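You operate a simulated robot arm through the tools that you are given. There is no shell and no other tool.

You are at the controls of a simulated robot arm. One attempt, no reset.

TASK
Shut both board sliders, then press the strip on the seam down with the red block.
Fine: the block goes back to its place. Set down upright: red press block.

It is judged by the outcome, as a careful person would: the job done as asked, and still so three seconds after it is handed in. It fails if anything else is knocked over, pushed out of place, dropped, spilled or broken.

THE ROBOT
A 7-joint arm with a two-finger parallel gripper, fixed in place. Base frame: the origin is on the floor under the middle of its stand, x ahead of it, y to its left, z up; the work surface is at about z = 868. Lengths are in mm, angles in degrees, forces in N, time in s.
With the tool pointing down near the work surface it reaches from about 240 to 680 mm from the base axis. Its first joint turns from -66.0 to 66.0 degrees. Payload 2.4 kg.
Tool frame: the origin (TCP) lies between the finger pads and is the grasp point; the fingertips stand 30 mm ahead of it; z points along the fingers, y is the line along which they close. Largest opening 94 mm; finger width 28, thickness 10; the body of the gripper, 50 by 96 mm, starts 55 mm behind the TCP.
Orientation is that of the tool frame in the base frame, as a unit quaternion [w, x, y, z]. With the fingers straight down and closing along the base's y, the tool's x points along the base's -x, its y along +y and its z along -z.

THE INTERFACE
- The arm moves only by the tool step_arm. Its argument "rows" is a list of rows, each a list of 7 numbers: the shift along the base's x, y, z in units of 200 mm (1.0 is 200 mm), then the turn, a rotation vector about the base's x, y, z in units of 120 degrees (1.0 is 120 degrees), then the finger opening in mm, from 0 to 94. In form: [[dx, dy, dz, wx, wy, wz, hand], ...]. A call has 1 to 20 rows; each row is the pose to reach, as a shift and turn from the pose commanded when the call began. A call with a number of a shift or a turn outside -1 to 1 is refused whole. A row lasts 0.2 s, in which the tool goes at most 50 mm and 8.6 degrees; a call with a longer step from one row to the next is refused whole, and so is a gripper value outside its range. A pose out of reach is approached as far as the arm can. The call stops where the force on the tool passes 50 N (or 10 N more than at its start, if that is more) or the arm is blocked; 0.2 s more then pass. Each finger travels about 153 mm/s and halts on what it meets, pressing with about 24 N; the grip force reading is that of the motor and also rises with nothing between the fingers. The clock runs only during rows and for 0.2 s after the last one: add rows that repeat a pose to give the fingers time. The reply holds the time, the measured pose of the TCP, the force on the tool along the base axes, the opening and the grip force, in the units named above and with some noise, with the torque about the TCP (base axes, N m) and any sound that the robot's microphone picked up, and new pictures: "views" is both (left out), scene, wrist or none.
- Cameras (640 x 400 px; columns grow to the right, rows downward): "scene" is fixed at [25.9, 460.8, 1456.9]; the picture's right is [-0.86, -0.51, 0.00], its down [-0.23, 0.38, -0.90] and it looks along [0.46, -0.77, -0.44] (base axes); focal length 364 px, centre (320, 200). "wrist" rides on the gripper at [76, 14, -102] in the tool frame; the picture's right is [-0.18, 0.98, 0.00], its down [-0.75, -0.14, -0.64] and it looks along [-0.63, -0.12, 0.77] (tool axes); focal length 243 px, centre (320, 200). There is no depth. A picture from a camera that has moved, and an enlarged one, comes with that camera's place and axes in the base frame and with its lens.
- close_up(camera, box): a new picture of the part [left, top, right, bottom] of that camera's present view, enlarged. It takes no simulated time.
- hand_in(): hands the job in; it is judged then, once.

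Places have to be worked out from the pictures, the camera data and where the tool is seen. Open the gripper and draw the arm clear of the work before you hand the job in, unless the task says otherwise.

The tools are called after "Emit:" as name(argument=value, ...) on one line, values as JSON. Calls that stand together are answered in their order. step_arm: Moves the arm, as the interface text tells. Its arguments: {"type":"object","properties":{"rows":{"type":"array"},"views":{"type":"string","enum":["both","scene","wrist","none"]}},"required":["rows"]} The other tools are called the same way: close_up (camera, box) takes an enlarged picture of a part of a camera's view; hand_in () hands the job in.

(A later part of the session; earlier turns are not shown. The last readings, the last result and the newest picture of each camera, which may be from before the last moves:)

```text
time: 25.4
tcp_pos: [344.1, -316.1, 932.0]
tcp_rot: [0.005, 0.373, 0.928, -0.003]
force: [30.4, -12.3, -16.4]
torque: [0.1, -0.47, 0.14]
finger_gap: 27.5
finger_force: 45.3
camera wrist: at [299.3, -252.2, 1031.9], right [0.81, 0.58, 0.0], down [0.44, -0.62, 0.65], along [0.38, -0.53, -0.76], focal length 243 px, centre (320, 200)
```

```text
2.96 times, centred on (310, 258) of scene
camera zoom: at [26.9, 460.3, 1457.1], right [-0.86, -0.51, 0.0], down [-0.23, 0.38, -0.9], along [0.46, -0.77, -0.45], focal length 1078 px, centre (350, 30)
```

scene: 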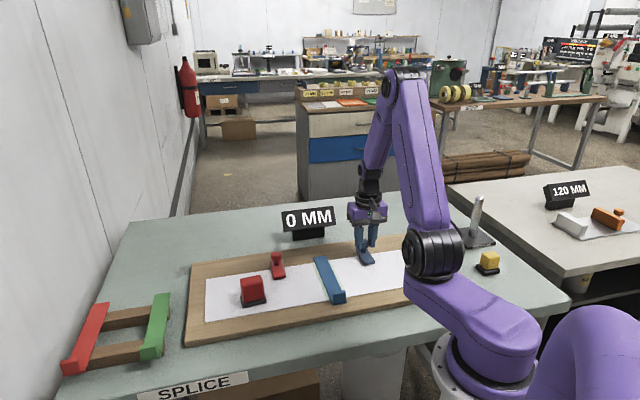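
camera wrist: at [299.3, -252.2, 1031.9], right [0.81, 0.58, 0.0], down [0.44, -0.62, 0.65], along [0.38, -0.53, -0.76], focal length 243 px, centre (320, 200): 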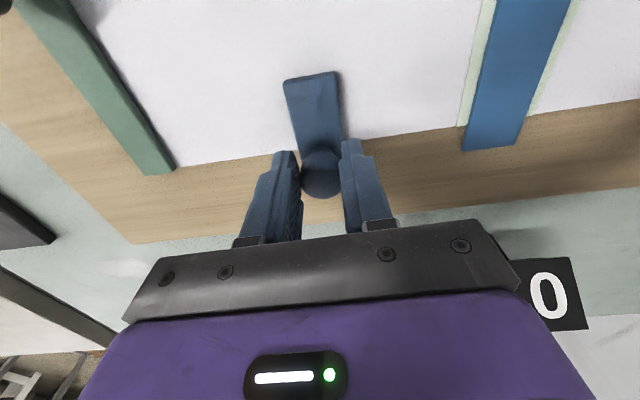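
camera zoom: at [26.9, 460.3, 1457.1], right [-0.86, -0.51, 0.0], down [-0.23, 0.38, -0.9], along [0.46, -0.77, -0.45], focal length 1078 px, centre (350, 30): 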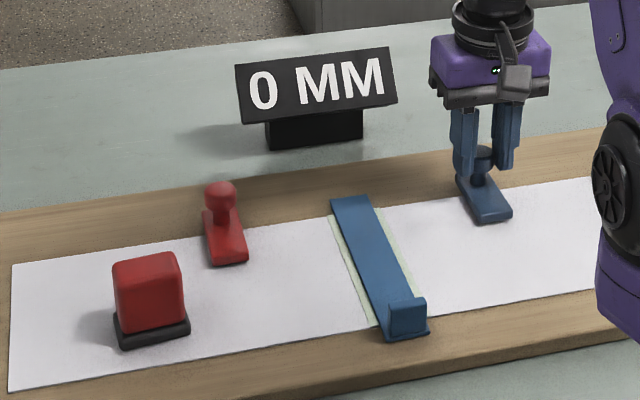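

The blue slider reached its stop: about 30 N along the slide at 60 mm, the same as the red. I ease off, open and rise clear.

Emit:
step_arm(rows=[[0.007, -0.009, 0, 0, 0, 0, 15], [0.007, -0.009, 0, 0, 0, 0, 40], [0.007, -0.009, 0, 0, 0, 0, 62], [0.007, -0.009, 0.05, 0, 0, 0, 62], [0.007, -0.009, 0.25, 0, 0, 0, 62], [0.007, -0.009, 0.45, 0, 0, 0, 62], [0.007, -0.009, 0.6, 0, 0, 0, 62], [0.007, -0.009, 0.6, 0, 0, 0, 62]])

Emit:
close_up(camera="wrist", box=[160, 0, 480, 200])

Emit:
close_up(camera="scene", box=[220, 190, 400, 325])

```text
time: 27.2
tcp_pos: [343.5, -316.8, 1051.6]
tcp_rot: [-0.001, 0.372, 0.928, 0.0]
force: [-0.9, -0.2, 0.2]
torque: [0.0, -0.02, -0.01]
finger_gap: 62.3
finger_force: 0.1
camera wrist: at [299.6, -252.6, 1153.4], right [0.81, 0.58, 0.0], down [0.45, -0.62, 0.64], along [0.37, -0.52, -0.77], focal length 243 px, centre (320, 200)
```

scene: 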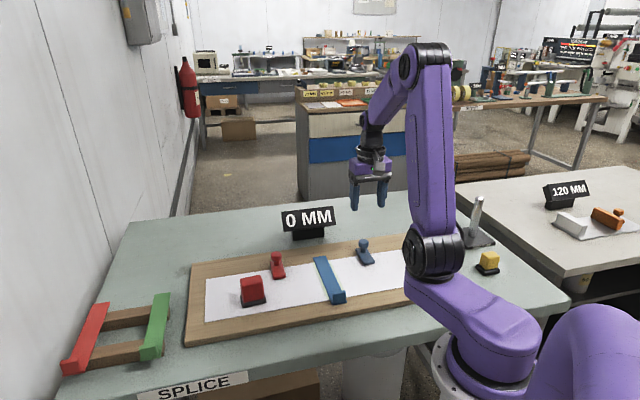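
wrist: 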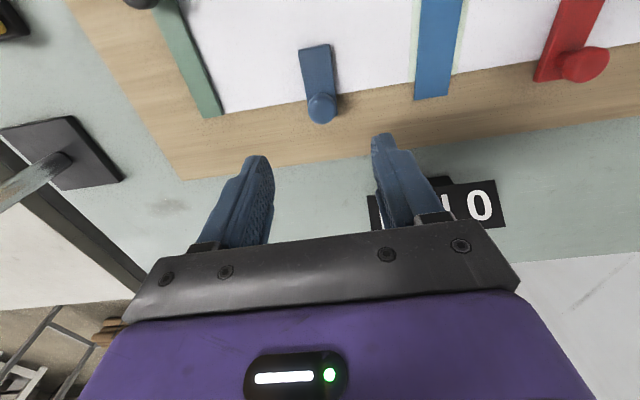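

```text
2.00 times, centred on (320, 100) of wrist
camera zoom: at [299.6, -252.6, 1153.4], right [0.81, 0.58, 0.0], down [0.45, -0.62, 0.64], along [0.37, -0.52, -0.77], focal length 485 px, centre (320, 400)
```

zoom: 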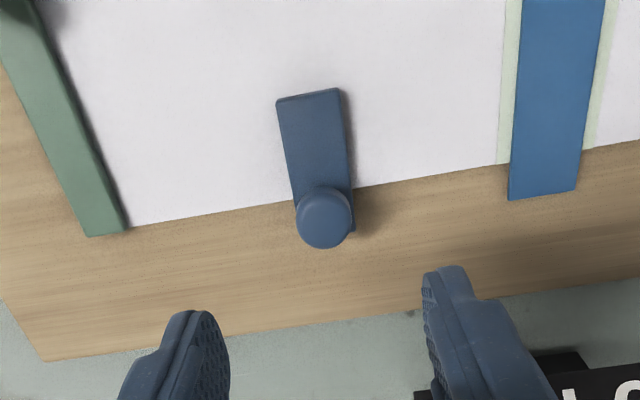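

```text
2.96 times, centred on (310, 258) of scene
camera zoom: at [25.9, 460.8, 1456.9], right [-0.86, -0.51, 0.0], down [-0.23, 0.38, -0.9], along [0.46, -0.77, -0.44], focal length 1078 px, centre (350, 30)
```

zoom: 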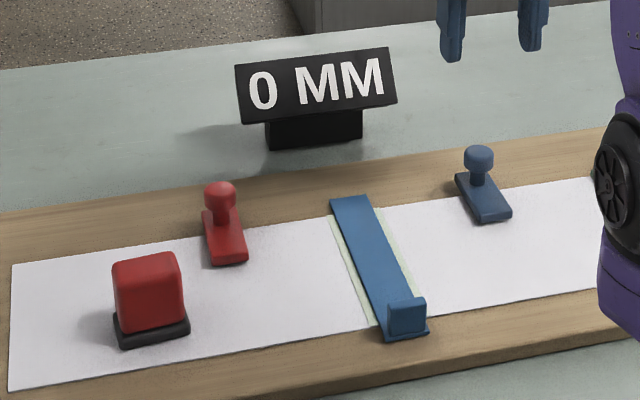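

Both sliders are shut and stayed put. Next I travel to the red block near (486,-14), staying high, to inspect it.

Emit:
step_arm(rows=[[0.09, 0.19, 0.02, 0, 0, 0, 80], [0.18, 0.38, 0.04, 0, 0, 0, 80], [0.27, 0.57, 0.05, 0, 0, 0, 80], [0.36, 0.76, 0.05, 0, 0, 0, 94], [0.45, 0.95, 0.05, 0, 0, 0, 94]], views="none")

Emit:
step_arm(rows=[[0.07, 0.14, 0, 0, 0, 0, 94], [0.14, 0.28, 0, 0, 0, 0, 94], [0.21, 0.42, 0, 0, 0, 0, 94], [0.26, 0.54, 0, 0, 0, 0, 94], [0.26, 0.54, 0, 0, 0, 0, 94]])

Emit:
close_up(camera="wrist", box=[200, 0, 440, 160])

Emit:
close_up(camera="scene", box=[200, 240, 300, 320])

```text
time: 28.4
tcp_pos: [431.9, -125.3, 1059.2]
tcp_rot: [0.001, 0.374, 0.927, 0.0]
force: [-0.5, -0.6, 0.3]
torque: [0.0, -0.03, -0.02]
finger_gap: 93.8
finger_force: 0.0
```

```text
time: 29.6
tcp_pos: [483.7, -14.4, 1061.6]
tcp_rot: [0.0, 0.374, 0.928, 0.0]
force: [0.8, 0.8, -0.7]
torque: [-0.01, 0.0, -0.02]
finger_gap: 93.9
finger_force: 0.1
camera wrist: at [440.5, 48.6, 1163.7], right [0.81, 0.58, 0.0], down [0.45, -0.62, 0.64], along [0.37, -0.52, -0.77], focal length 243 px, centre (320, 200)
```

scene: 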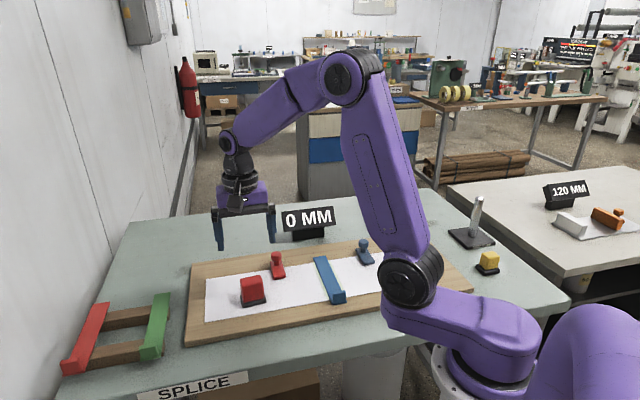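
wrist: 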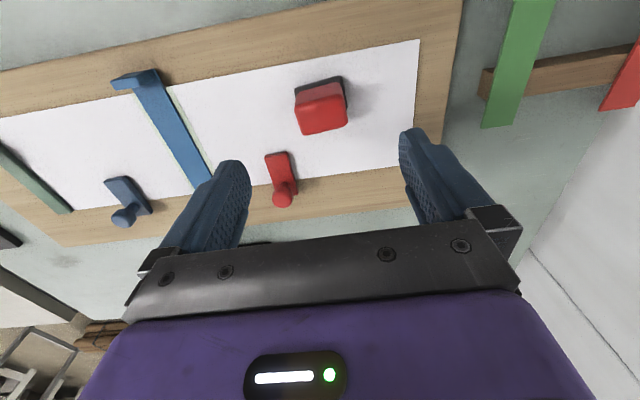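

```text
2.50 times, centred on (320, 80) of wrist
camera zoom: at [440.5, 48.6, 1163.7], right [0.81, 0.58, 0.0], down [0.45, -0.62, 0.64], along [0.37, -0.52, -0.77], focal length 606 px, centre (320, 500)
```

zoom: 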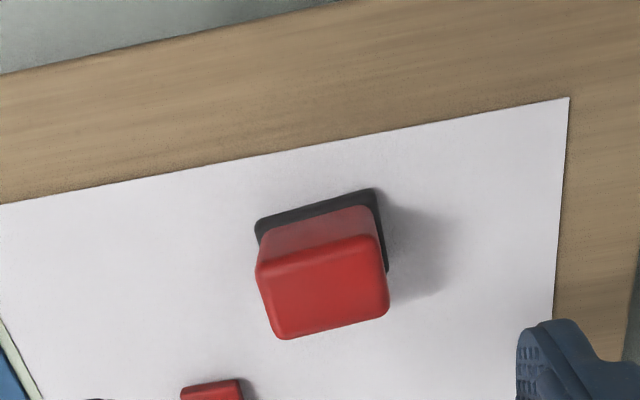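

```text
5.00 times, centred on (250, 280) of scene
camera zoom: at [25.9, 460.8, 1456.9], right [-0.86, -0.51, 0.0], down [-0.23, 0.38, -0.9], along [0.46, -0.77, -0.44], focal length 1819 px, centre (670, -200)
```

zoom: 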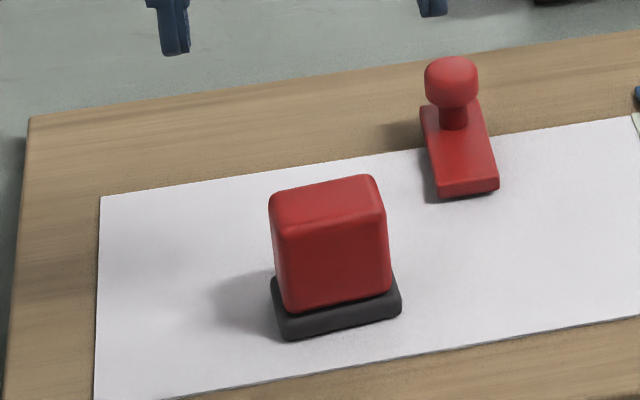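

The red block stands at about (491.5,-20), turned roughly 5° from the board's axes, with its top at z≈935 and its base about 52×36 mm. I align the tool to it and come down to z≈1000 for a finer check.

Emit:
step_arm(rows=[[0.016, -0.009, -0.1, 0, 0, 0.019, 94], [0.032, -0.018, -0.2, 0, 0, 0.0375, 94], [0.032, -0.018, -0.3, 0, 0, 0.0375, 94], [0.032, -0.018, -0.3, 0, 0, 0.0375, 94]])

Emit:
close_up(camera="wrist", box=[180, 20, 460, 220])

Emit:
close_up(camera="scene", box=[190, 200, 310, 320])

```text
time: 30.6
tcp_pos: [490.0, -20.5, 1000.9]
tcp_rot: [0.0, 0.336, 0.942, 0.0]
force: [0.4, 0.4, 0.6]
torque: [-0.02, 0.05, 0.03]
finger_gap: 93.7
finger_force: 0.2
camera wrist: at [440.9, 39.4, 1103.6], right [0.77, 0.64, 0.0], down [0.49, -0.59, 0.64], along [0.41, -0.49, -0.77], focal length 243 px, centre (320, 200)
```

scene: 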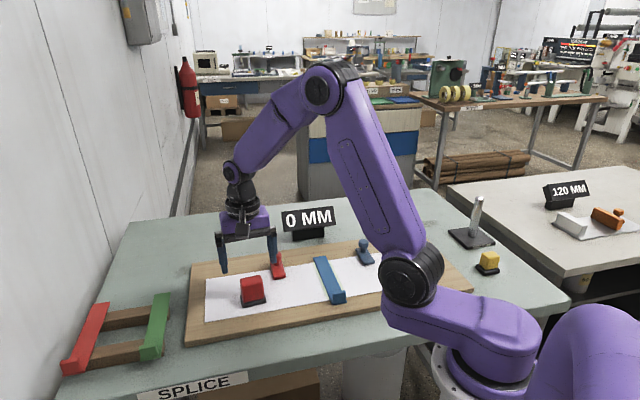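
wrist: 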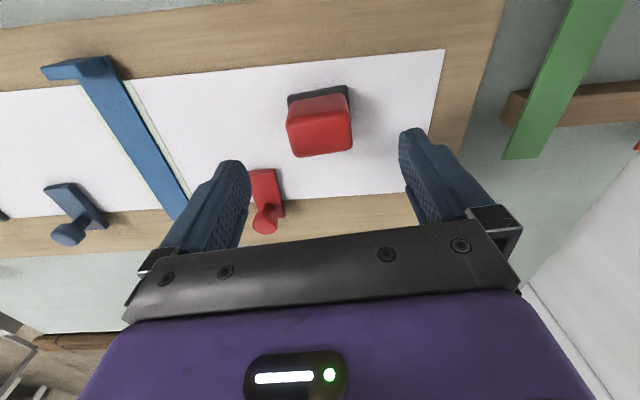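

```text
2.00 times, centred on (320, 120) of wrist
camera zoom: at [440.9, 39.4, 1103.6], right [0.77, 0.64, 0.0], down [0.49, -0.59, 0.64], along [0.41, -0.49, -0.77], focal length 485 px, centre (320, 360)
```

zoom: 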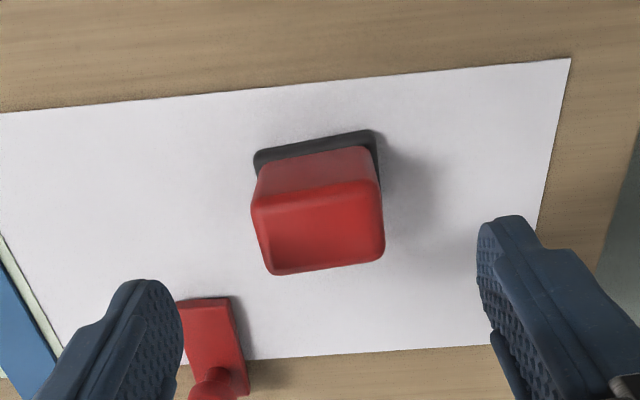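

```text
3.33 times, centred on (250, 260) of scene
camera zoom: at [25.9, 460.8, 1456.9], right [-0.86, -0.51, 0.0], down [-0.23, 0.38, -0.9], along [0.46, -0.77, -0.44], focal length 1213 px, centre (553, 0)
```

zoom: 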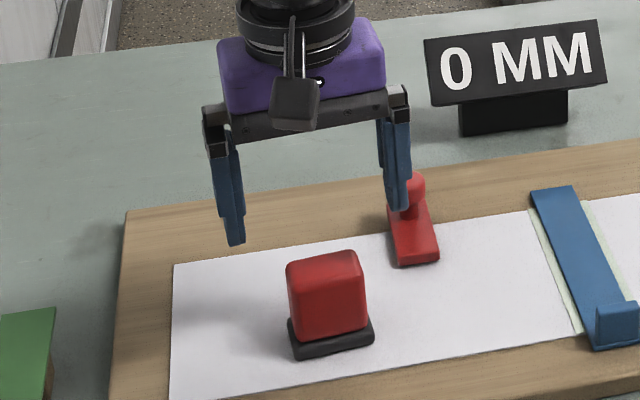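

The block's top is centred under the TCP to within 1 mm, and it is turned about 1° less than the tool. I correct by -1° and descend to TCP z≈928, with tips just above its dark base.

Emit:
step_arm(rows=[[0.004, -0.003, -0.15, 0, 0, -0.0083, 94], [0.004, -0.003, -0.28, 0, 0, -0.0083, 90], [0.004, -0.003, -0.34, 0, 0, -0.0083, 80], [0.004, -0.003, -0.366, 0, 0, -0.0083, 70], [0.004, -0.003, -0.366, 0, 0, -0.0083, 70]])

Emit:
close_up(camera="wrist", box=[180, 80, 460, 260])

Emit:
close_up(camera="scene", box=[200, 220, 300, 320])

```text
time: 31.8
tcp_pos: [490.6, -20.6, 928.4]
tcp_rot: [0.001, 0.344, 0.939, 0.0]
force: [-0.6, -0.6, -0.3]
torque: [0.0, 0.05, -0.04]
finger_gap: 70.1
finger_force: 0.1
camera wrist: at [443.8, 39.3, 1029.5], right [0.78, 0.63, 0.0], down [0.48, -0.6, 0.64], along [0.4, -0.5, -0.77], focal length 243 px, centre (320, 200)
```

scene: 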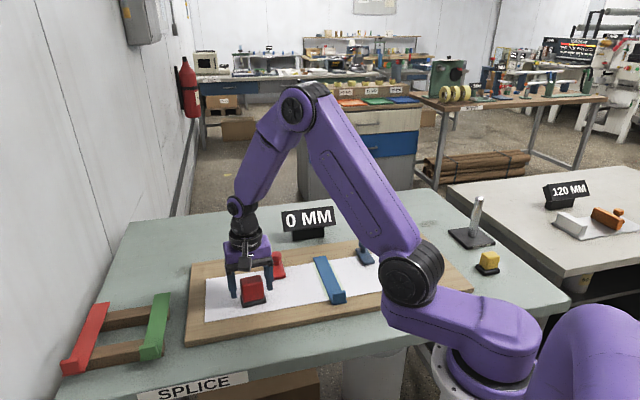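
wrist: 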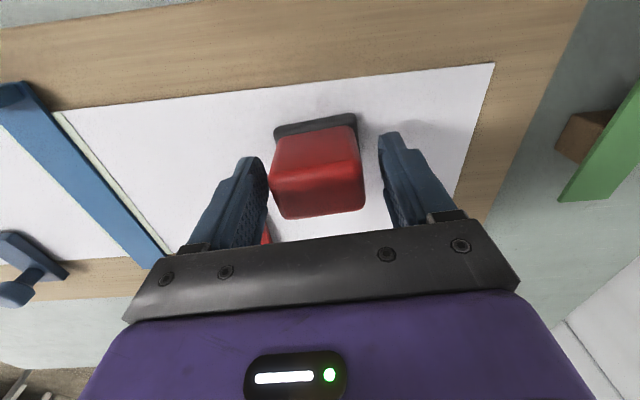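

```text
2.22 times, centred on (320, 170) of wrist
camera zoom: at [443.8, 39.3, 1029.5], right [0.78, 0.63, 0.0], down [0.48, -0.6, 0.64], along [0.4, -0.5, -0.77], focal length 539 px, centre (320, 267)
```

zoom: 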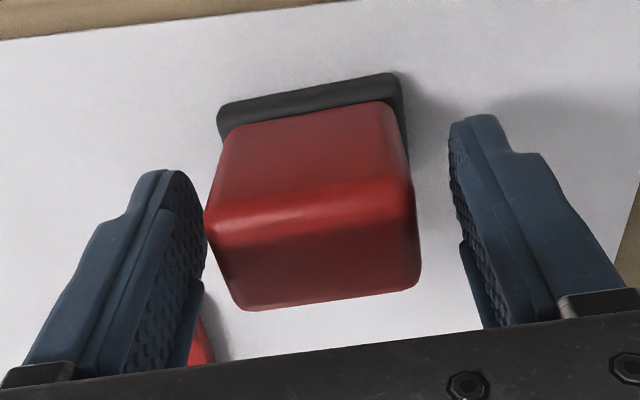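

```text
4.00 times, centred on (250, 270) of scene
camera zoom: at [25.9, 460.8, 1456.9], right [-0.86, -0.51, 0.0], down [-0.23, 0.38, -0.9], along [0.46, -0.77, -0.44], focal length 1456 px, centre (600, -80)
```

zoom: 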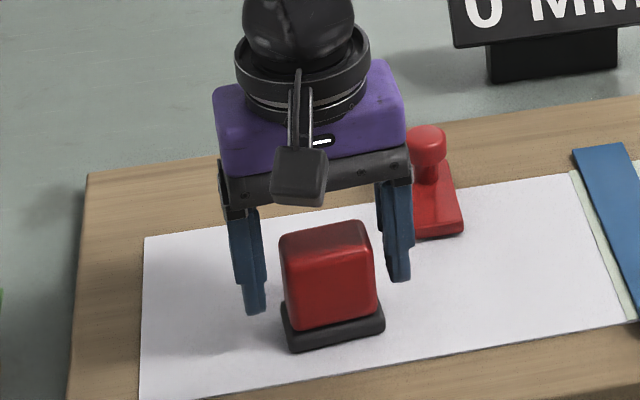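

The fingers straddle the block cleanly. I close on it.

Emit:
step_arm(rows=[[-0.003, -0.003, 0, 0, 0, 0, 60], [-0.003, -0.003, 0, 0, 0, 0, 40], [-0.003, -0.003, 0, 0, 0, 0, 30], [-0.003, -0.003, 0, 0, 0, 0, 30]])

Emit:
close_up(camera="scene", box=[200, 220, 300, 320])

```text
time: 32.8
tcp_pos: [489.0, -21.0, 927.9]
tcp_rot: [0.0, 0.344, 0.939, 0.0]
force: [-0.8, 1.3, -0.3]
torque: [0.06, -0.03, 0.02]
finger_gap: 54.2
finger_force: 23.8
camera wrist: at [442.8, 38.7, 1029.7], right [0.78, 0.63, 0.0], down [0.48, -0.6, 0.64], along [0.4, -0.5, -0.77], focal length 243 px, centre (320, 200)
```

scene: 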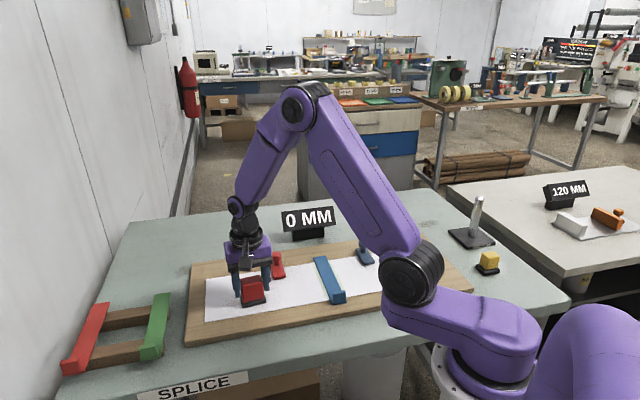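
wrist: 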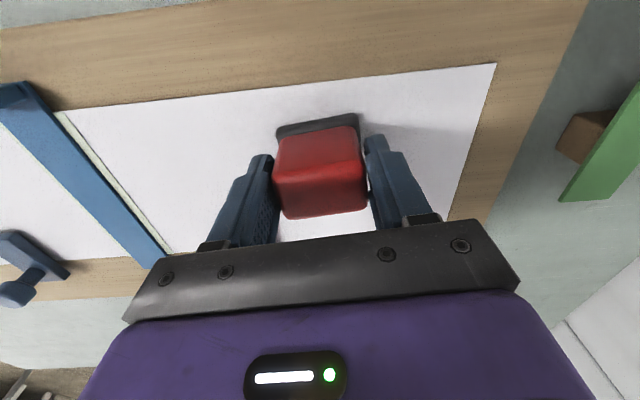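

```text
4.00 times, centred on (250, 270) of scene
camera zoom: at [25.9, 460.8, 1456.9], right [-0.86, -0.51, 0.0], down [-0.23, 0.38, -0.9], along [0.46, -0.77, -0.44], focal length 1456 px, centre (600, -80)
```

zoom: 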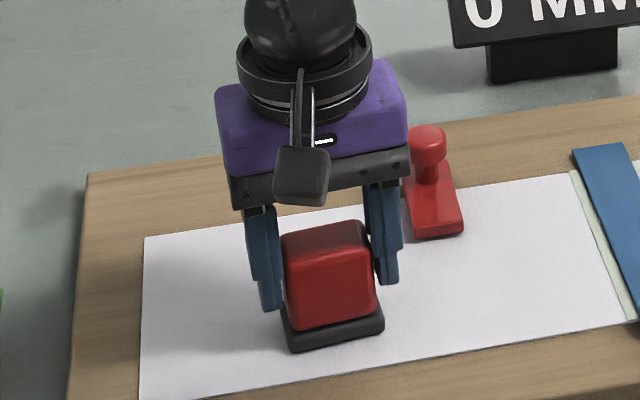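

The fingers stopped at 54.2 mm, wider than the body's ~45 mm, so they may be gripping the dark base instead. I look closer.

Emit:
close_up(camera="wrist", box=[220, 90, 420, 250])

Emit:
close_up(camera="scene", box=[230, 250, 290, 310])

```text
2.50 times, centred on (320, 170) of wrist
camera zoom: at [442.8, 38.7, 1029.7], right [0.78, 0.63, 0.0], down [0.48, -0.6, 0.64], along [0.4, -0.5, -0.77], focal length 606 px, centre (320, 275)
```

zoom: 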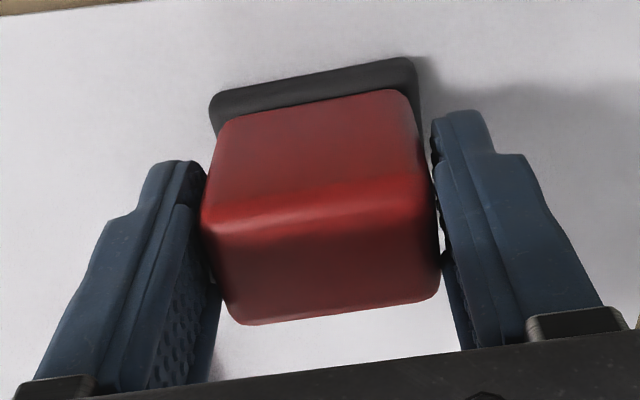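

```text
6.67 times, centred on (260, 280) of scene
camera zoom: at [25.9, 460.8, 1456.9], right [-0.86, -0.51, 0.0], down [-0.23, 0.38, -0.9], along [0.46, -0.77, -0.44], focal length 2426 px, centre (720, -333)
```

zoom: 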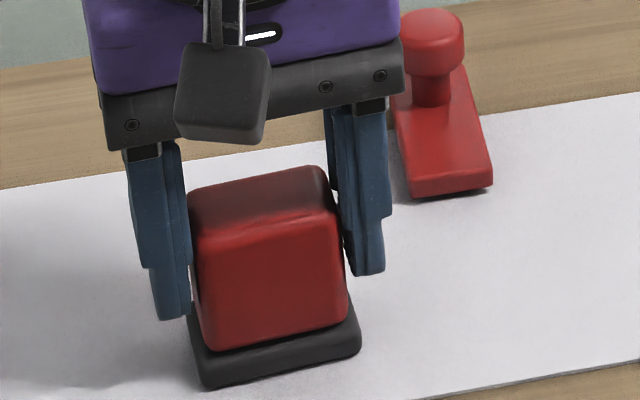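

Measured again, the body itself is about 52–54 mm wide, so the fingers are on the body as intended. I lift straight up 60 mm and check.

Emit:
step_arm(rows=[[0, 0, 0.03, 0, 0, 0, 30], [0, 0, 0.1, 0, 0, 0, 30], [0, 0, 0.2, 0, 0, 0, 30], [0, 0, 0.3, 0, 0, 0, 30], [0, 0, 0.3, 0, 0, 0, 30]])

Emit:
close_up(camera="scene", box=[200, 210, 360, 320])

Emit:
close_up(camera="wrist", box=[0, 0, 420, 250])

```text
time: 34.0
tcp_pos: [490.6, -20.1, 988.4]
tcp_rot: [0.001, 0.345, 0.939, 0.0]
force: [0.2, 0.4, -1.1]
torque: [-0.01, 0.0, 0.0]
finger_gap: 54.1
finger_force: 24.1
camera wrist: at [442.9, 40.1, 1090.8], right [0.78, 0.63, 0.0], down [0.48, -0.6, 0.64], along [0.4, -0.5, -0.77], focal length 243 px, centre (320, 200)
```

scene: 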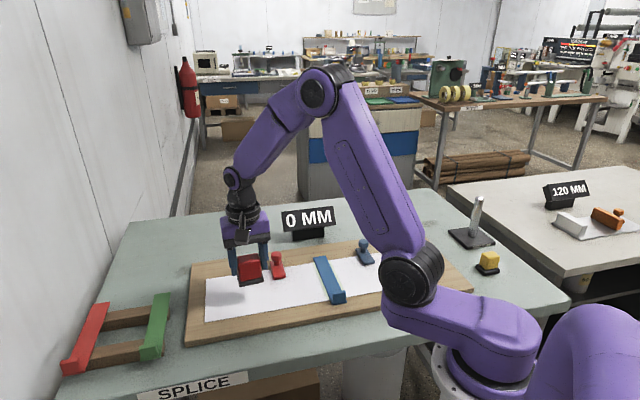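
wrist: 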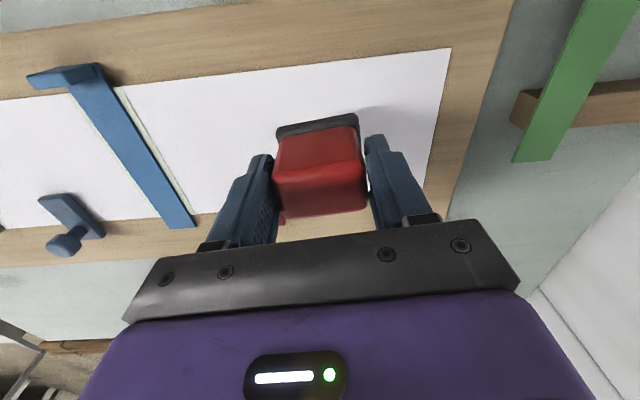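

```text
3.64 times, centred on (280, 265) of scene
camera zoom: at [25.9, 460.8, 1456.9], right [-0.86, -0.51, 0.0], down [-0.23, 0.38, -0.9], along [0.46, -0.77, -0.44], focal length 1323 px, centre (466, -36)
```

zoom: 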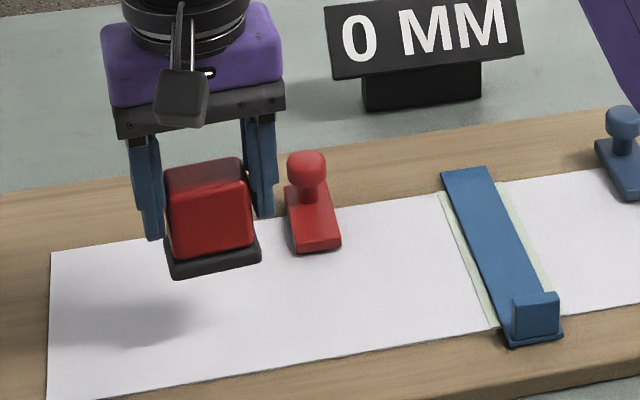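

```text
1.52 times, centred on (210, 125) of wrist
camera zoom: at [442.9, 40.1, 1090.8], right [0.78, 0.63, 0.0], down [0.48, -0.6, 0.64], along [0.4, -0.5, -0.77], focal length 370 px, centre (488, 314)
```

zoom: 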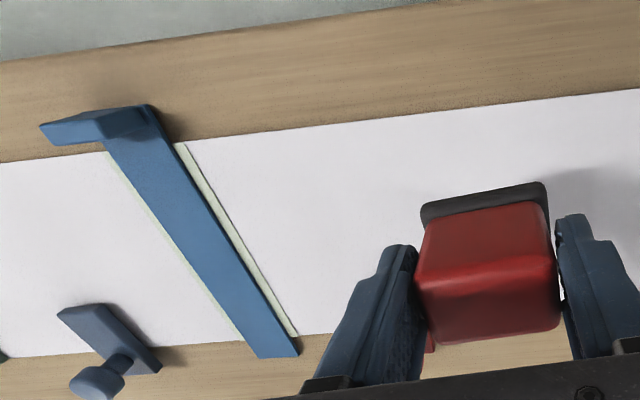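

The block is held level, and its home is commanded TCP (491.7,-21.7,928). The blue strip on the seam runs from its tab near (315,-109) to about (446,-236), roughly 35 mm wide. I carry the block over the strip's middle and turn it -4.7° to square it with the strip.

Emit:
step_arm(rows=[[-0.09, -0.128, 0.06, 0, 0, -0.0065, 30], [-0.18, -0.255, 0.06, 0, 0, -0.013, 30], [-0.27, -0.383, 0.06, 0, 0, -0.0195, 30], [-0.36, -0.51, 0.06, 0, 0, -0.026, 30], [-0.45, -0.638, 0.06, 0, 0, -0.0325, 30], [-0.539, -0.765, 0.06, 0, 0, -0.039, 30], [-0.539, -0.765, 0.06, 0, 0, -0.039, 30]])

Emit:
close_up(camera="scene", box=[260, 200, 400, 320])

Emit:
close_up(camera="wrist", box=[180, 0, 460, 240])

```text
time: 35.6
tcp_pos: [382.4, -173.6, 999.8]
tcp_rot: [0.0, 0.382, 0.924, 0.0]
force: [0.7, -0.1, -1.9]
torque: [0.02, -0.01, -0.04]
finger_gap: 54.1
finger_force: 24.2
camera wrist: at [339.6, -110.1, 1102.0], right [0.83, 0.56, 0.0], down [0.43, -0.63, 0.64], along [0.36, -0.53, -0.77], focal length 243 px, centre (320, 200)
```

scene: 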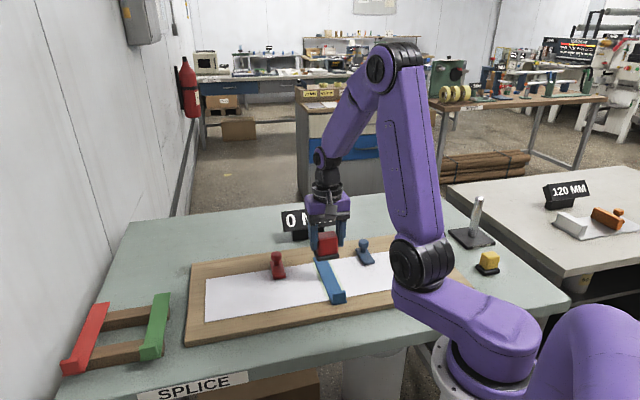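
wrist: 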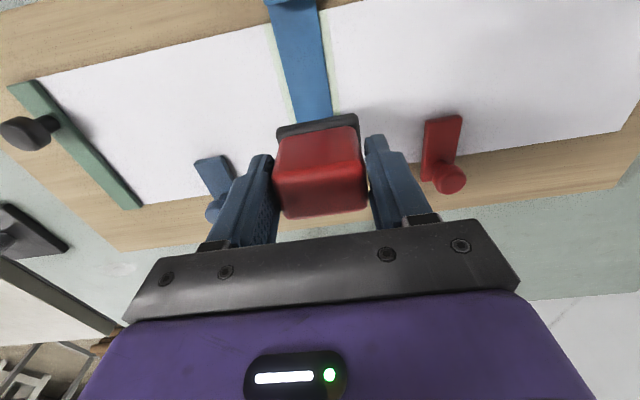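

```text
3.33 times, centred on (330, 260) of scene
camera zoom: at [25.9, 460.8, 1456.9], right [-0.86, -0.51, 0.0], down [-0.23, 0.38, -0.9], along [0.46, -0.77, -0.44], focal length 1213 px, centre (287, 0)
```

zoom: 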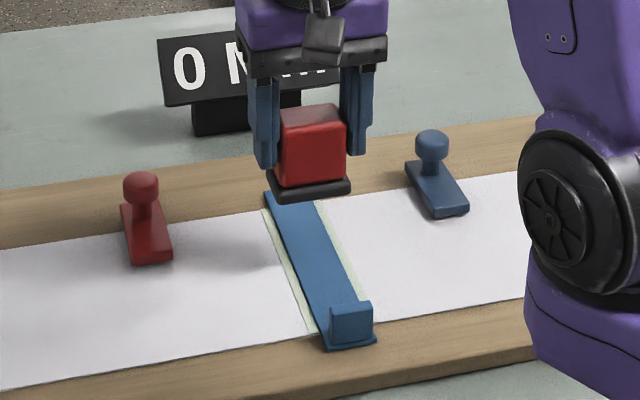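

```text
1.67 times, centred on (320, 120) of wrist
camera zoom: at [339.6, -110.1, 1102.0], right [0.83, 0.56, 0.0], down [0.43, -0.63, 0.64], along [0.36, -0.53, -0.77], focal length 404 px, centre (320, 333)
```

zoom: 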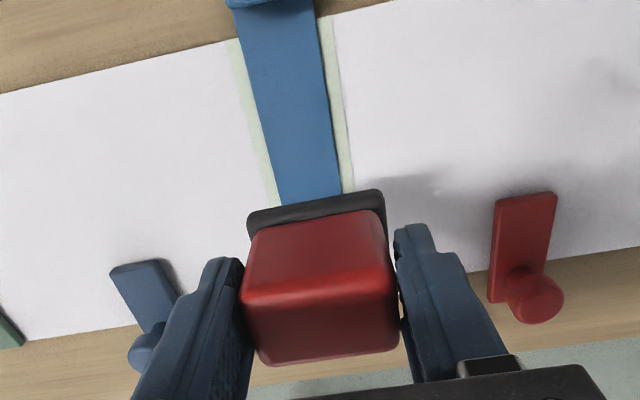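

Comparing with where the knobs actually were, wide-angle estimates run a little short. In the central wrist view, the strip's centreline lies about 6 mm further to the board's right than the block. I shift by that and lower to about 10 mm above the strip.

Emit:
step_arm(rows=[[-0.021, -0.021, -0.05, 0, 0, 0, 30], [-0.021, -0.021, -0.15, 0, 0, 0, 30], [-0.021, -0.021, -0.24, 0, 0, 0, 30], [-0.021, -0.021, -0.27, 0, 0, 0, 30], [-0.021, -0.021, -0.27, 0, 0, 0, 30]])

Emit:
close_up(camera="scene", box=[280, 220, 380, 310])

Emit:
close_up(camera="wrist", box=[200, 0, 440, 200])

```text
time: 36.8
tcp_pos: [377.4, -178.9, 946.7]
tcp_rot: [0.0, 0.383, 0.924, 0.0]
force: [0.2, -0.4, -1.5]
torque: [0.03, 0.04, -0.02]
finger_gap: 54.0
finger_force: 24.3
camera wrist: at [335.6, -114.2, 1048.9], right [0.83, 0.56, 0.0], down [0.43, -0.63, 0.64], along [0.36, -0.53, -0.77], focal length 243 px, centre (320, 200)
```

scene: 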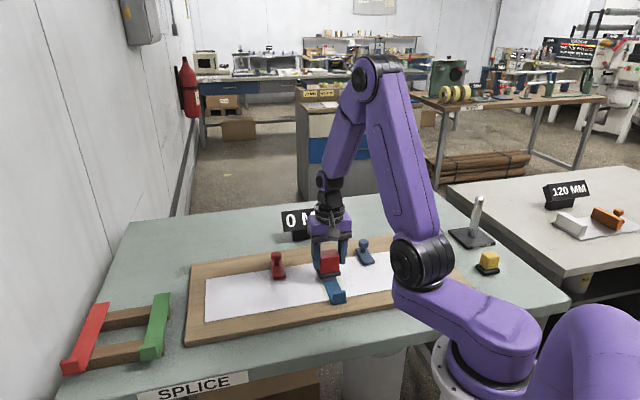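
wrist: 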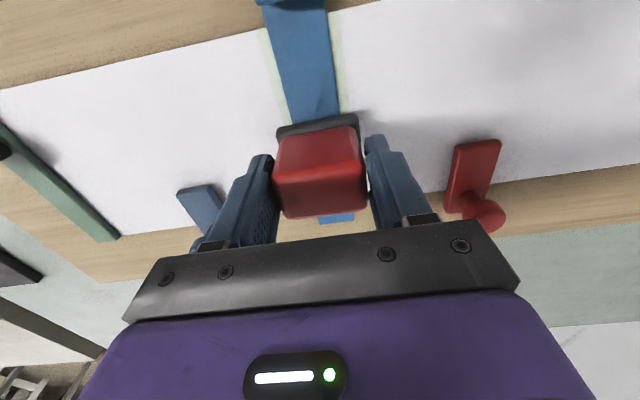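

```text
4.44 times, centred on (330, 265) of scene
camera zoom: at [25.9, 460.8, 1456.9], right [-0.86, -0.51, 0.0], down [-0.23, 0.38, -0.9], along [0.46, -0.77, -0.44], focal length 1617 px, centre (276, -89)
```

zoom: 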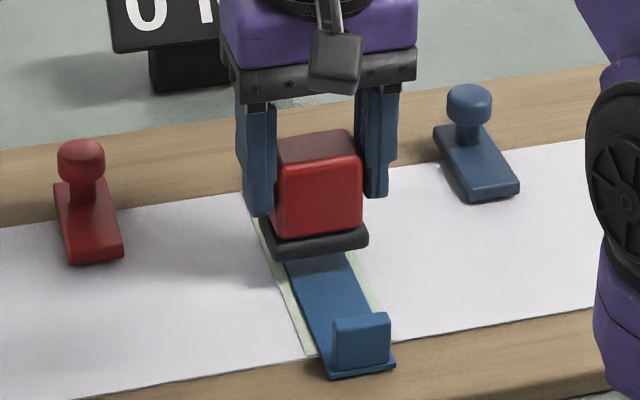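

```text
2.00 times, centred on (320, 100) of wrist
camera zoom: at [335.6, -114.2, 1048.9], right [0.83, 0.56, 0.0], down [0.43, -0.63, 0.64], along [0.36, -0.53, -0.77], focal length 485 px, centre (320, 400)
```

zoom: 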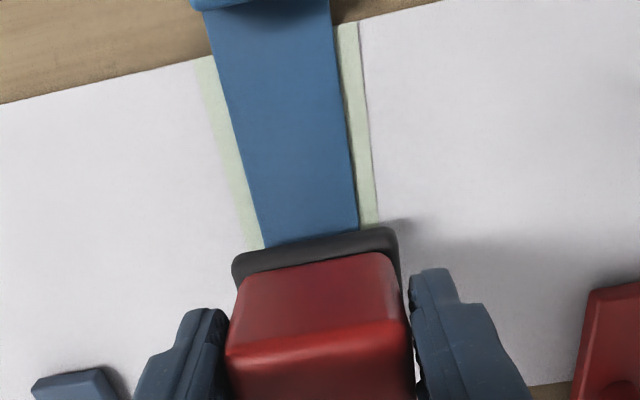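

The block is squarely over the strip's middle. I lower gently in small steps to find contact.

Emit:
step_arm(rows=[[0, 0, -0.015, 0, 0, 0, 30], [0, 0, -0.03, 0, 0, 0, 30], [0, 0, -0.04, 0, 0, 0, 30], [0, 0, -0.045, 0, 0, 0, 30], [0, 0, -0.05, 0, 0, 0, 30], [0, 0, -0.055, 0, 0, 0, 30], [0, 0, -0.06, 0, 0, 0, 30], [0, 0, -0.06, 0, 0, 0, 30]], views="none")

```text
time: 38.6
tcp_pos: [379.5, -177.8, 934.1]
tcp_rot: [0.0, 0.384, 0.923, 0.0]
force: [0.5, -0.1, -2.3]
torque: [0.02, -0.03, 0.01]
finger_gap: 54.0
finger_force: 24.3
```

No contact yet at z=934. I continue down in 1 mm steps.

Emit:
step_arm(rows=[[0, 0, -0.005, 0, 0, 0, 30], [0, 0, -0.01, 0, 0, 0, 30], [0, 0, -0.015, 0, 0, 0, 30], [0, 0, -0.015, 0, 0, 0, 30]], views="none")

```text
time: 39.6
tcp_pos: [380.4, -179.1, 931.4]
tcp_rot: [0.001, 0.382, 0.924, -0.001]
force: [-2.2, 2.7, 10.2]
torque: [0.11, 0.07, -0.01]
finger_gap: 54.3
finger_force: 24.2
```

Contact with about 10 N at z≈931, which fits a strip about 4 mm thick. I press harder and hold.

Emit:
step_arm(rows=[[0, 0, -0.005, 0, 0, 0, 30], [0, 0, -0.01, 0, 0, 0, 30], [0, 0, -0.01, 0, 0, 0, 30], [0, 0, -0.01, 0, 0, 0, 30]])

Emit:
close_up(camera="scene", box=[280, 220, 380, 310])

```text
time: 40.6
tcp_pos: [380.4, -179.1, 929.3]
tcp_rot: [0.002, 0.382, 0.924, 0.0]
force: [1.7, -1.6, 22.3]
torque: [-0.14, -0.13, 0.04]
finger_gap: 54.2
finger_force: 23.8
camera wrist: at [336.8, -115.0, 1030.9], right [0.83, 0.56, 0.0], down [0.43, -0.63, 0.64], along [0.36, -0.53, -0.76], focal length 243 px, centre (320, 200)
```

scene: 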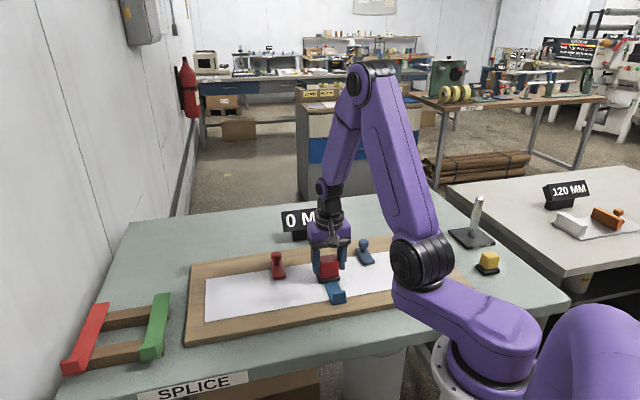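
wrist: 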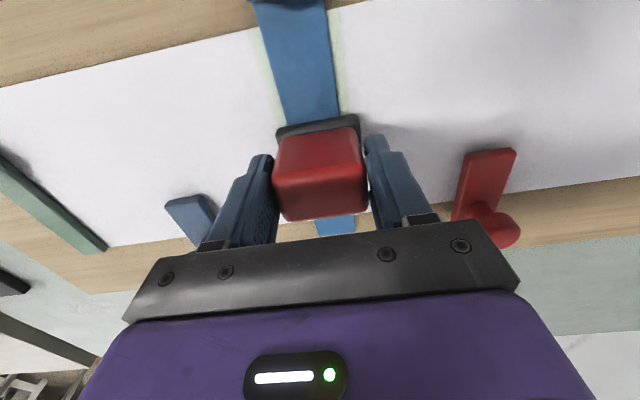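

```text
4.44 times, centred on (330, 265) of scene
camera zoom: at [25.7, 460.9, 1456.9], right [-0.86, -0.51, 0.0], down [-0.23, 0.38, -0.9], along [0.46, -0.77, -0.44], focal length 1617 px, centre (276, -89)
```

zoom: 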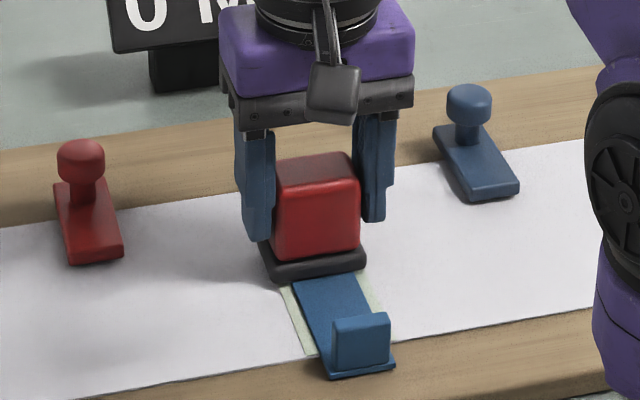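

That is a steady press of about 22 N at the middle. I lift and press the neighbouring section toward the tab, 35 mm along the strip, keeping clear of the tab.

Emit:
step_arm(rows=[[0, 0, 0.03, 0, 0, 0, 30], [0, 0, 0.07, 0, 0, 0, 30], [-0.06, 0.06, 0.07, 0, 0, 0, 30], [-0.1237, 0.1237, 0.07, 0, 0, 0, 30], [-0.1237, 0.1237, 0.04, 0, 0, 0, 30], [-0.1237, 0.1237, 0.02, 0, 0, 0, 30], [-0.1237, 0.1237, 0.015, 0, 0, 0, 30], [-0.1237, 0.1237, 0.01, 0, 0, 0, 30], [-0.1237, 0.1237, 0.005, 0, 0, 0, 30], [-0.1237, 0.1237, 0.005, 0, 0, 0, 30]])

Emit:
close_up(camera="scene", box=[280, 220, 380, 310])

Emit:
close_up(camera="wrist", box=[200, 0, 440, 200])

```text
time: 42.8
tcp_pos: [354.3, -153.2, 930.1]
tcp_rot: [0.0, 0.382, 0.924, 0.0]
force: [-0.2, 0.0, -0.1]
torque: [0.06, 0.01, 0.01]
finger_gap: 54.2
finger_force: 24.0
camera wrist: at [311.5, -90.5, 1031.9], right [0.83, 0.56, 0.0], down [0.43, -0.63, 0.64], along [0.36, -0.53, -0.77], focal length 243 px, centre (320, 200)
```

scene: 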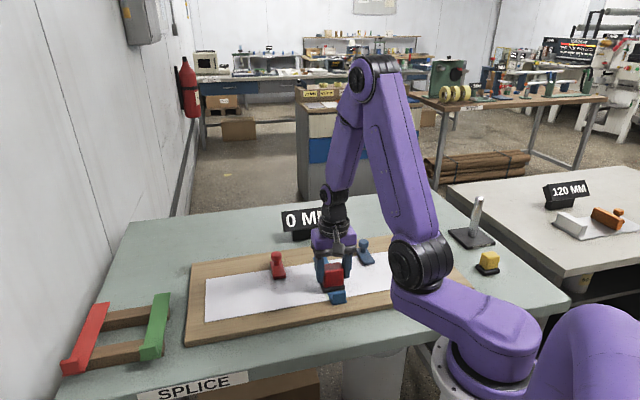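
wrist: 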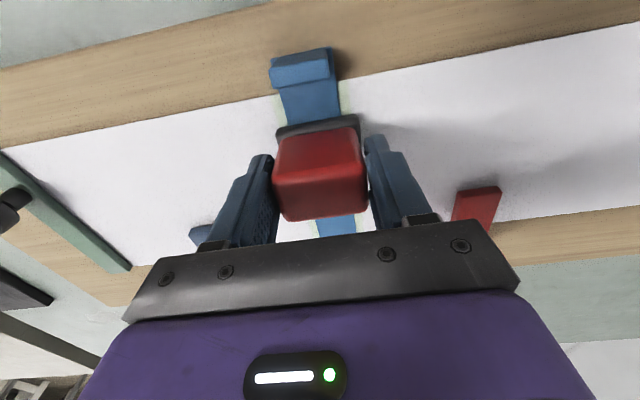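

```text
4.44 times, centred on (330, 265) of scene
camera zoom: at [25.9, 460.8, 1456.9], right [-0.86, -0.51, 0.0], down [-0.23, 0.38, -0.9], along [0.46, -0.77, -0.44], focal length 1617 px, centre (276, -89)
```

zoom: 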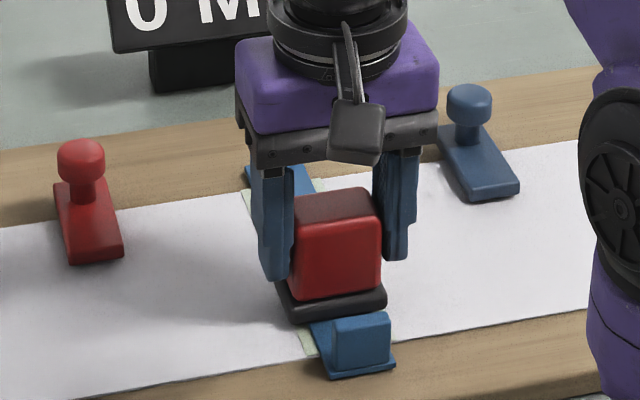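

```text
2.00 times, centred on (320, 100) of wrist
camera zoom: at [311.5, -90.5, 1031.9], right [0.83, 0.56, 0.0], down [0.43, -0.63, 0.64], along [0.36, -0.53, -0.77], focal length 485 px, centre (320, 400)
```

zoom: 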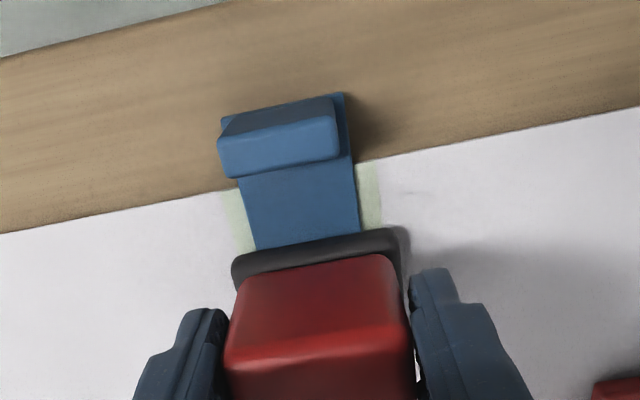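

Barely touching at z=930 here (the load just offsets the block's weight). I press down further in 1 mm steps.

Emit:
step_arm(rows=[[0, 0, -0.005, 0, 0, 0, 30], [0, 0, -0.01, 0, 0, 0, 30], [0, 0, -0.015, 0, 0, 0, 30], [0, 0, -0.015, 0, 0, 0, 30]])

Emit:
close_up(camera="wrist", box=[200, 0, 440, 240])

Emit:
close_up(camera="scene", box=[290, 240, 370, 310])

```text
time: 43.8
tcp_pos: [353.5, -155.4, 927.8]
tcp_rot: [0.002, 0.383, 0.924, -0.001]
force: [-0.5, -0.8, 23.7]
torque: [-0.09, -0.09, -0.02]
finger_gap: 53.8
finger_force: 23.9
camera wrist: at [311.7, -90.7, 1028.9], right [0.83, 0.56, 0.0], down [0.43, -0.63, 0.64], along [0.36, -0.53, -0.77], focal length 243 px, centre (320, 200)
```

scene: 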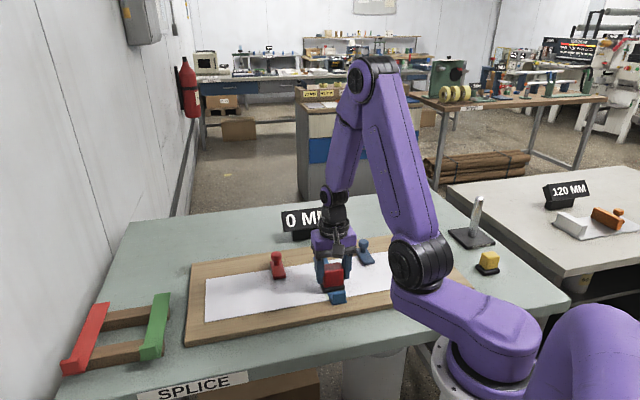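
wrist: 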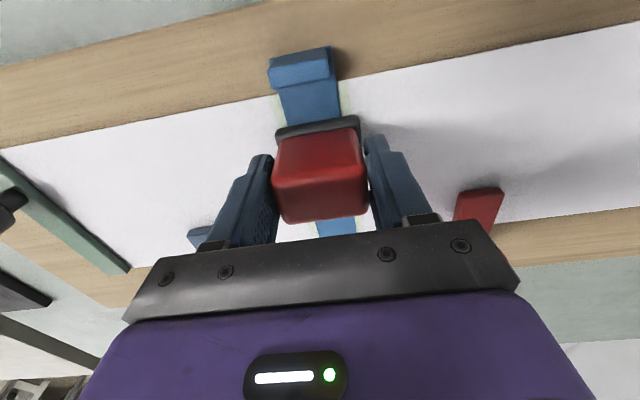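

```text
1.67 times, centred on (320, 120) of wrist
camera zoom: at [311.7, -90.7, 1028.9], right [0.83, 0.56, 0.0], down [0.43, -0.63, 0.64], along [0.36, -0.53, -0.77], focal length 404 px, centre (320, 333)
```

zoom: 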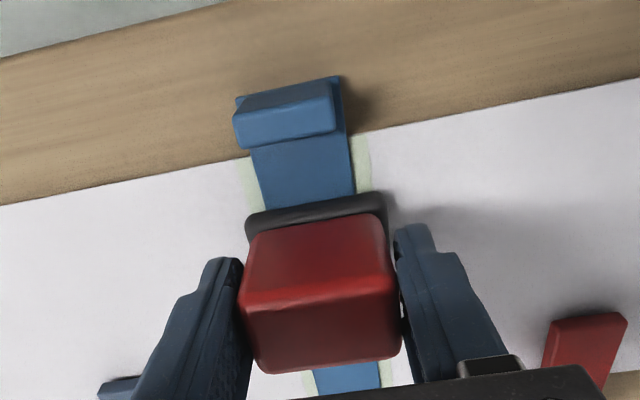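

```text
5.71 times, centred on (330, 275) of scene
camera zoom: at [25.6, 460.9, 1456.9], right [-0.86, -0.51, 0.0], down [-0.23, 0.38, -0.9], along [0.46, -0.77, -0.44], focal length 2079 px, centre (263, -229)
```

zoom: 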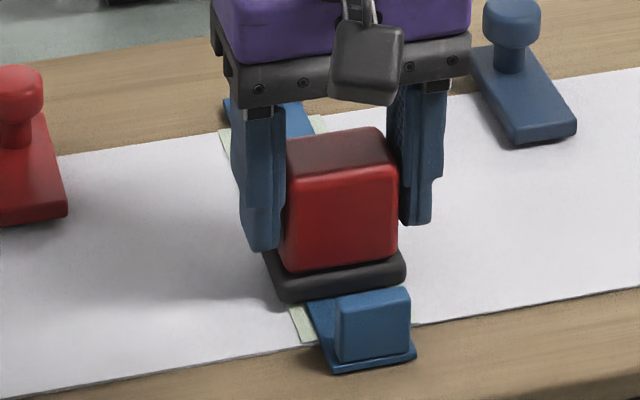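

This press reached about 24 N; the block has crept about 2 mm up in the grip, so that is near the most this grip can transmit. I lift and press the section next to the tab, leaving roughly 10 mm clearance to it.

Emit:
step_arm(rows=[[0, 0, 0.03, 0, 0, 0, 30], [0, 0, 0.06, 0, 0, 0, 30], [-0.05, 0.05, 0.06, 0, 0, 0, 30], [-0.05, 0.05, 0.03, 0, 0, 0, 30], [-0.05, 0.05, 0.015, 0, 0, 0, 30], [-0.05, 0.05, 0.01, 0, 0, 0, 30], [-0.05, 0.05, 0.005, 0, 0, 0, 30], [-0.05, 0.05, 0.0, 0, 0, 0, 30], [-0.05, 0.05, 0.0, 0, 0, 0, 30]])

Emit:
close_up(camera="scene", box=[290, 240, 370, 310])

```text
time: 45.8
tcp_pos: [344.2, -142.9, 927.7]
tcp_rot: [0.002, 0.383, 0.924, -0.001]
force: [-1.9, 1.5, 17.1]
torque: [-0.01, 0.06, -0.03]
finger_gap: 54.2
finger_force: 24.6
camera wrist: at [302.0, -79.6, 1029.0], right [0.83, 0.56, 0.0], down [0.43, -0.63, 0.64], along [0.36, -0.53, -0.77], focal length 243 px, centre (320, 200)
```

scene: 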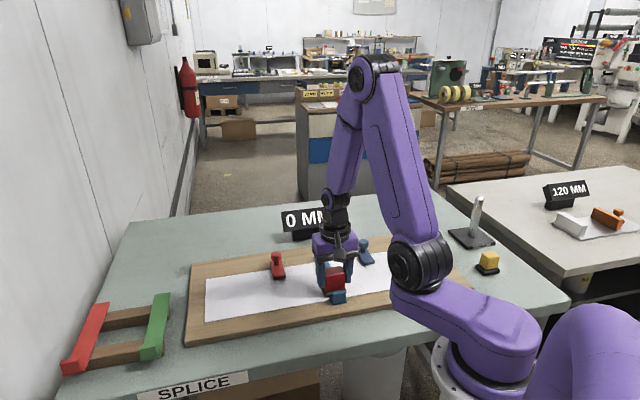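
wrist: 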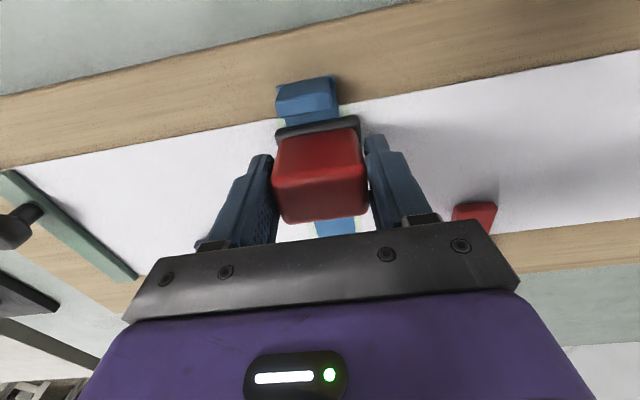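

```text
5.71 times, centred on (330, 275) of scene
camera zoom: at [25.7, 460.9, 1456.9], right [-0.86, -0.51, 0.0], down [-0.23, 0.38, -0.9], along [0.46, -0.77, -0.44], focal length 2079 px, centre (263, -229)
```

zoom: 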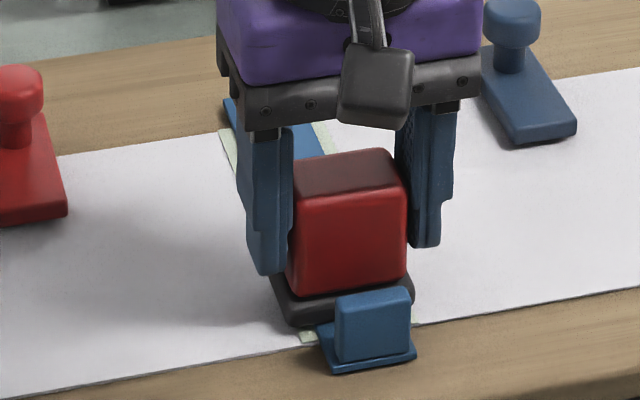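

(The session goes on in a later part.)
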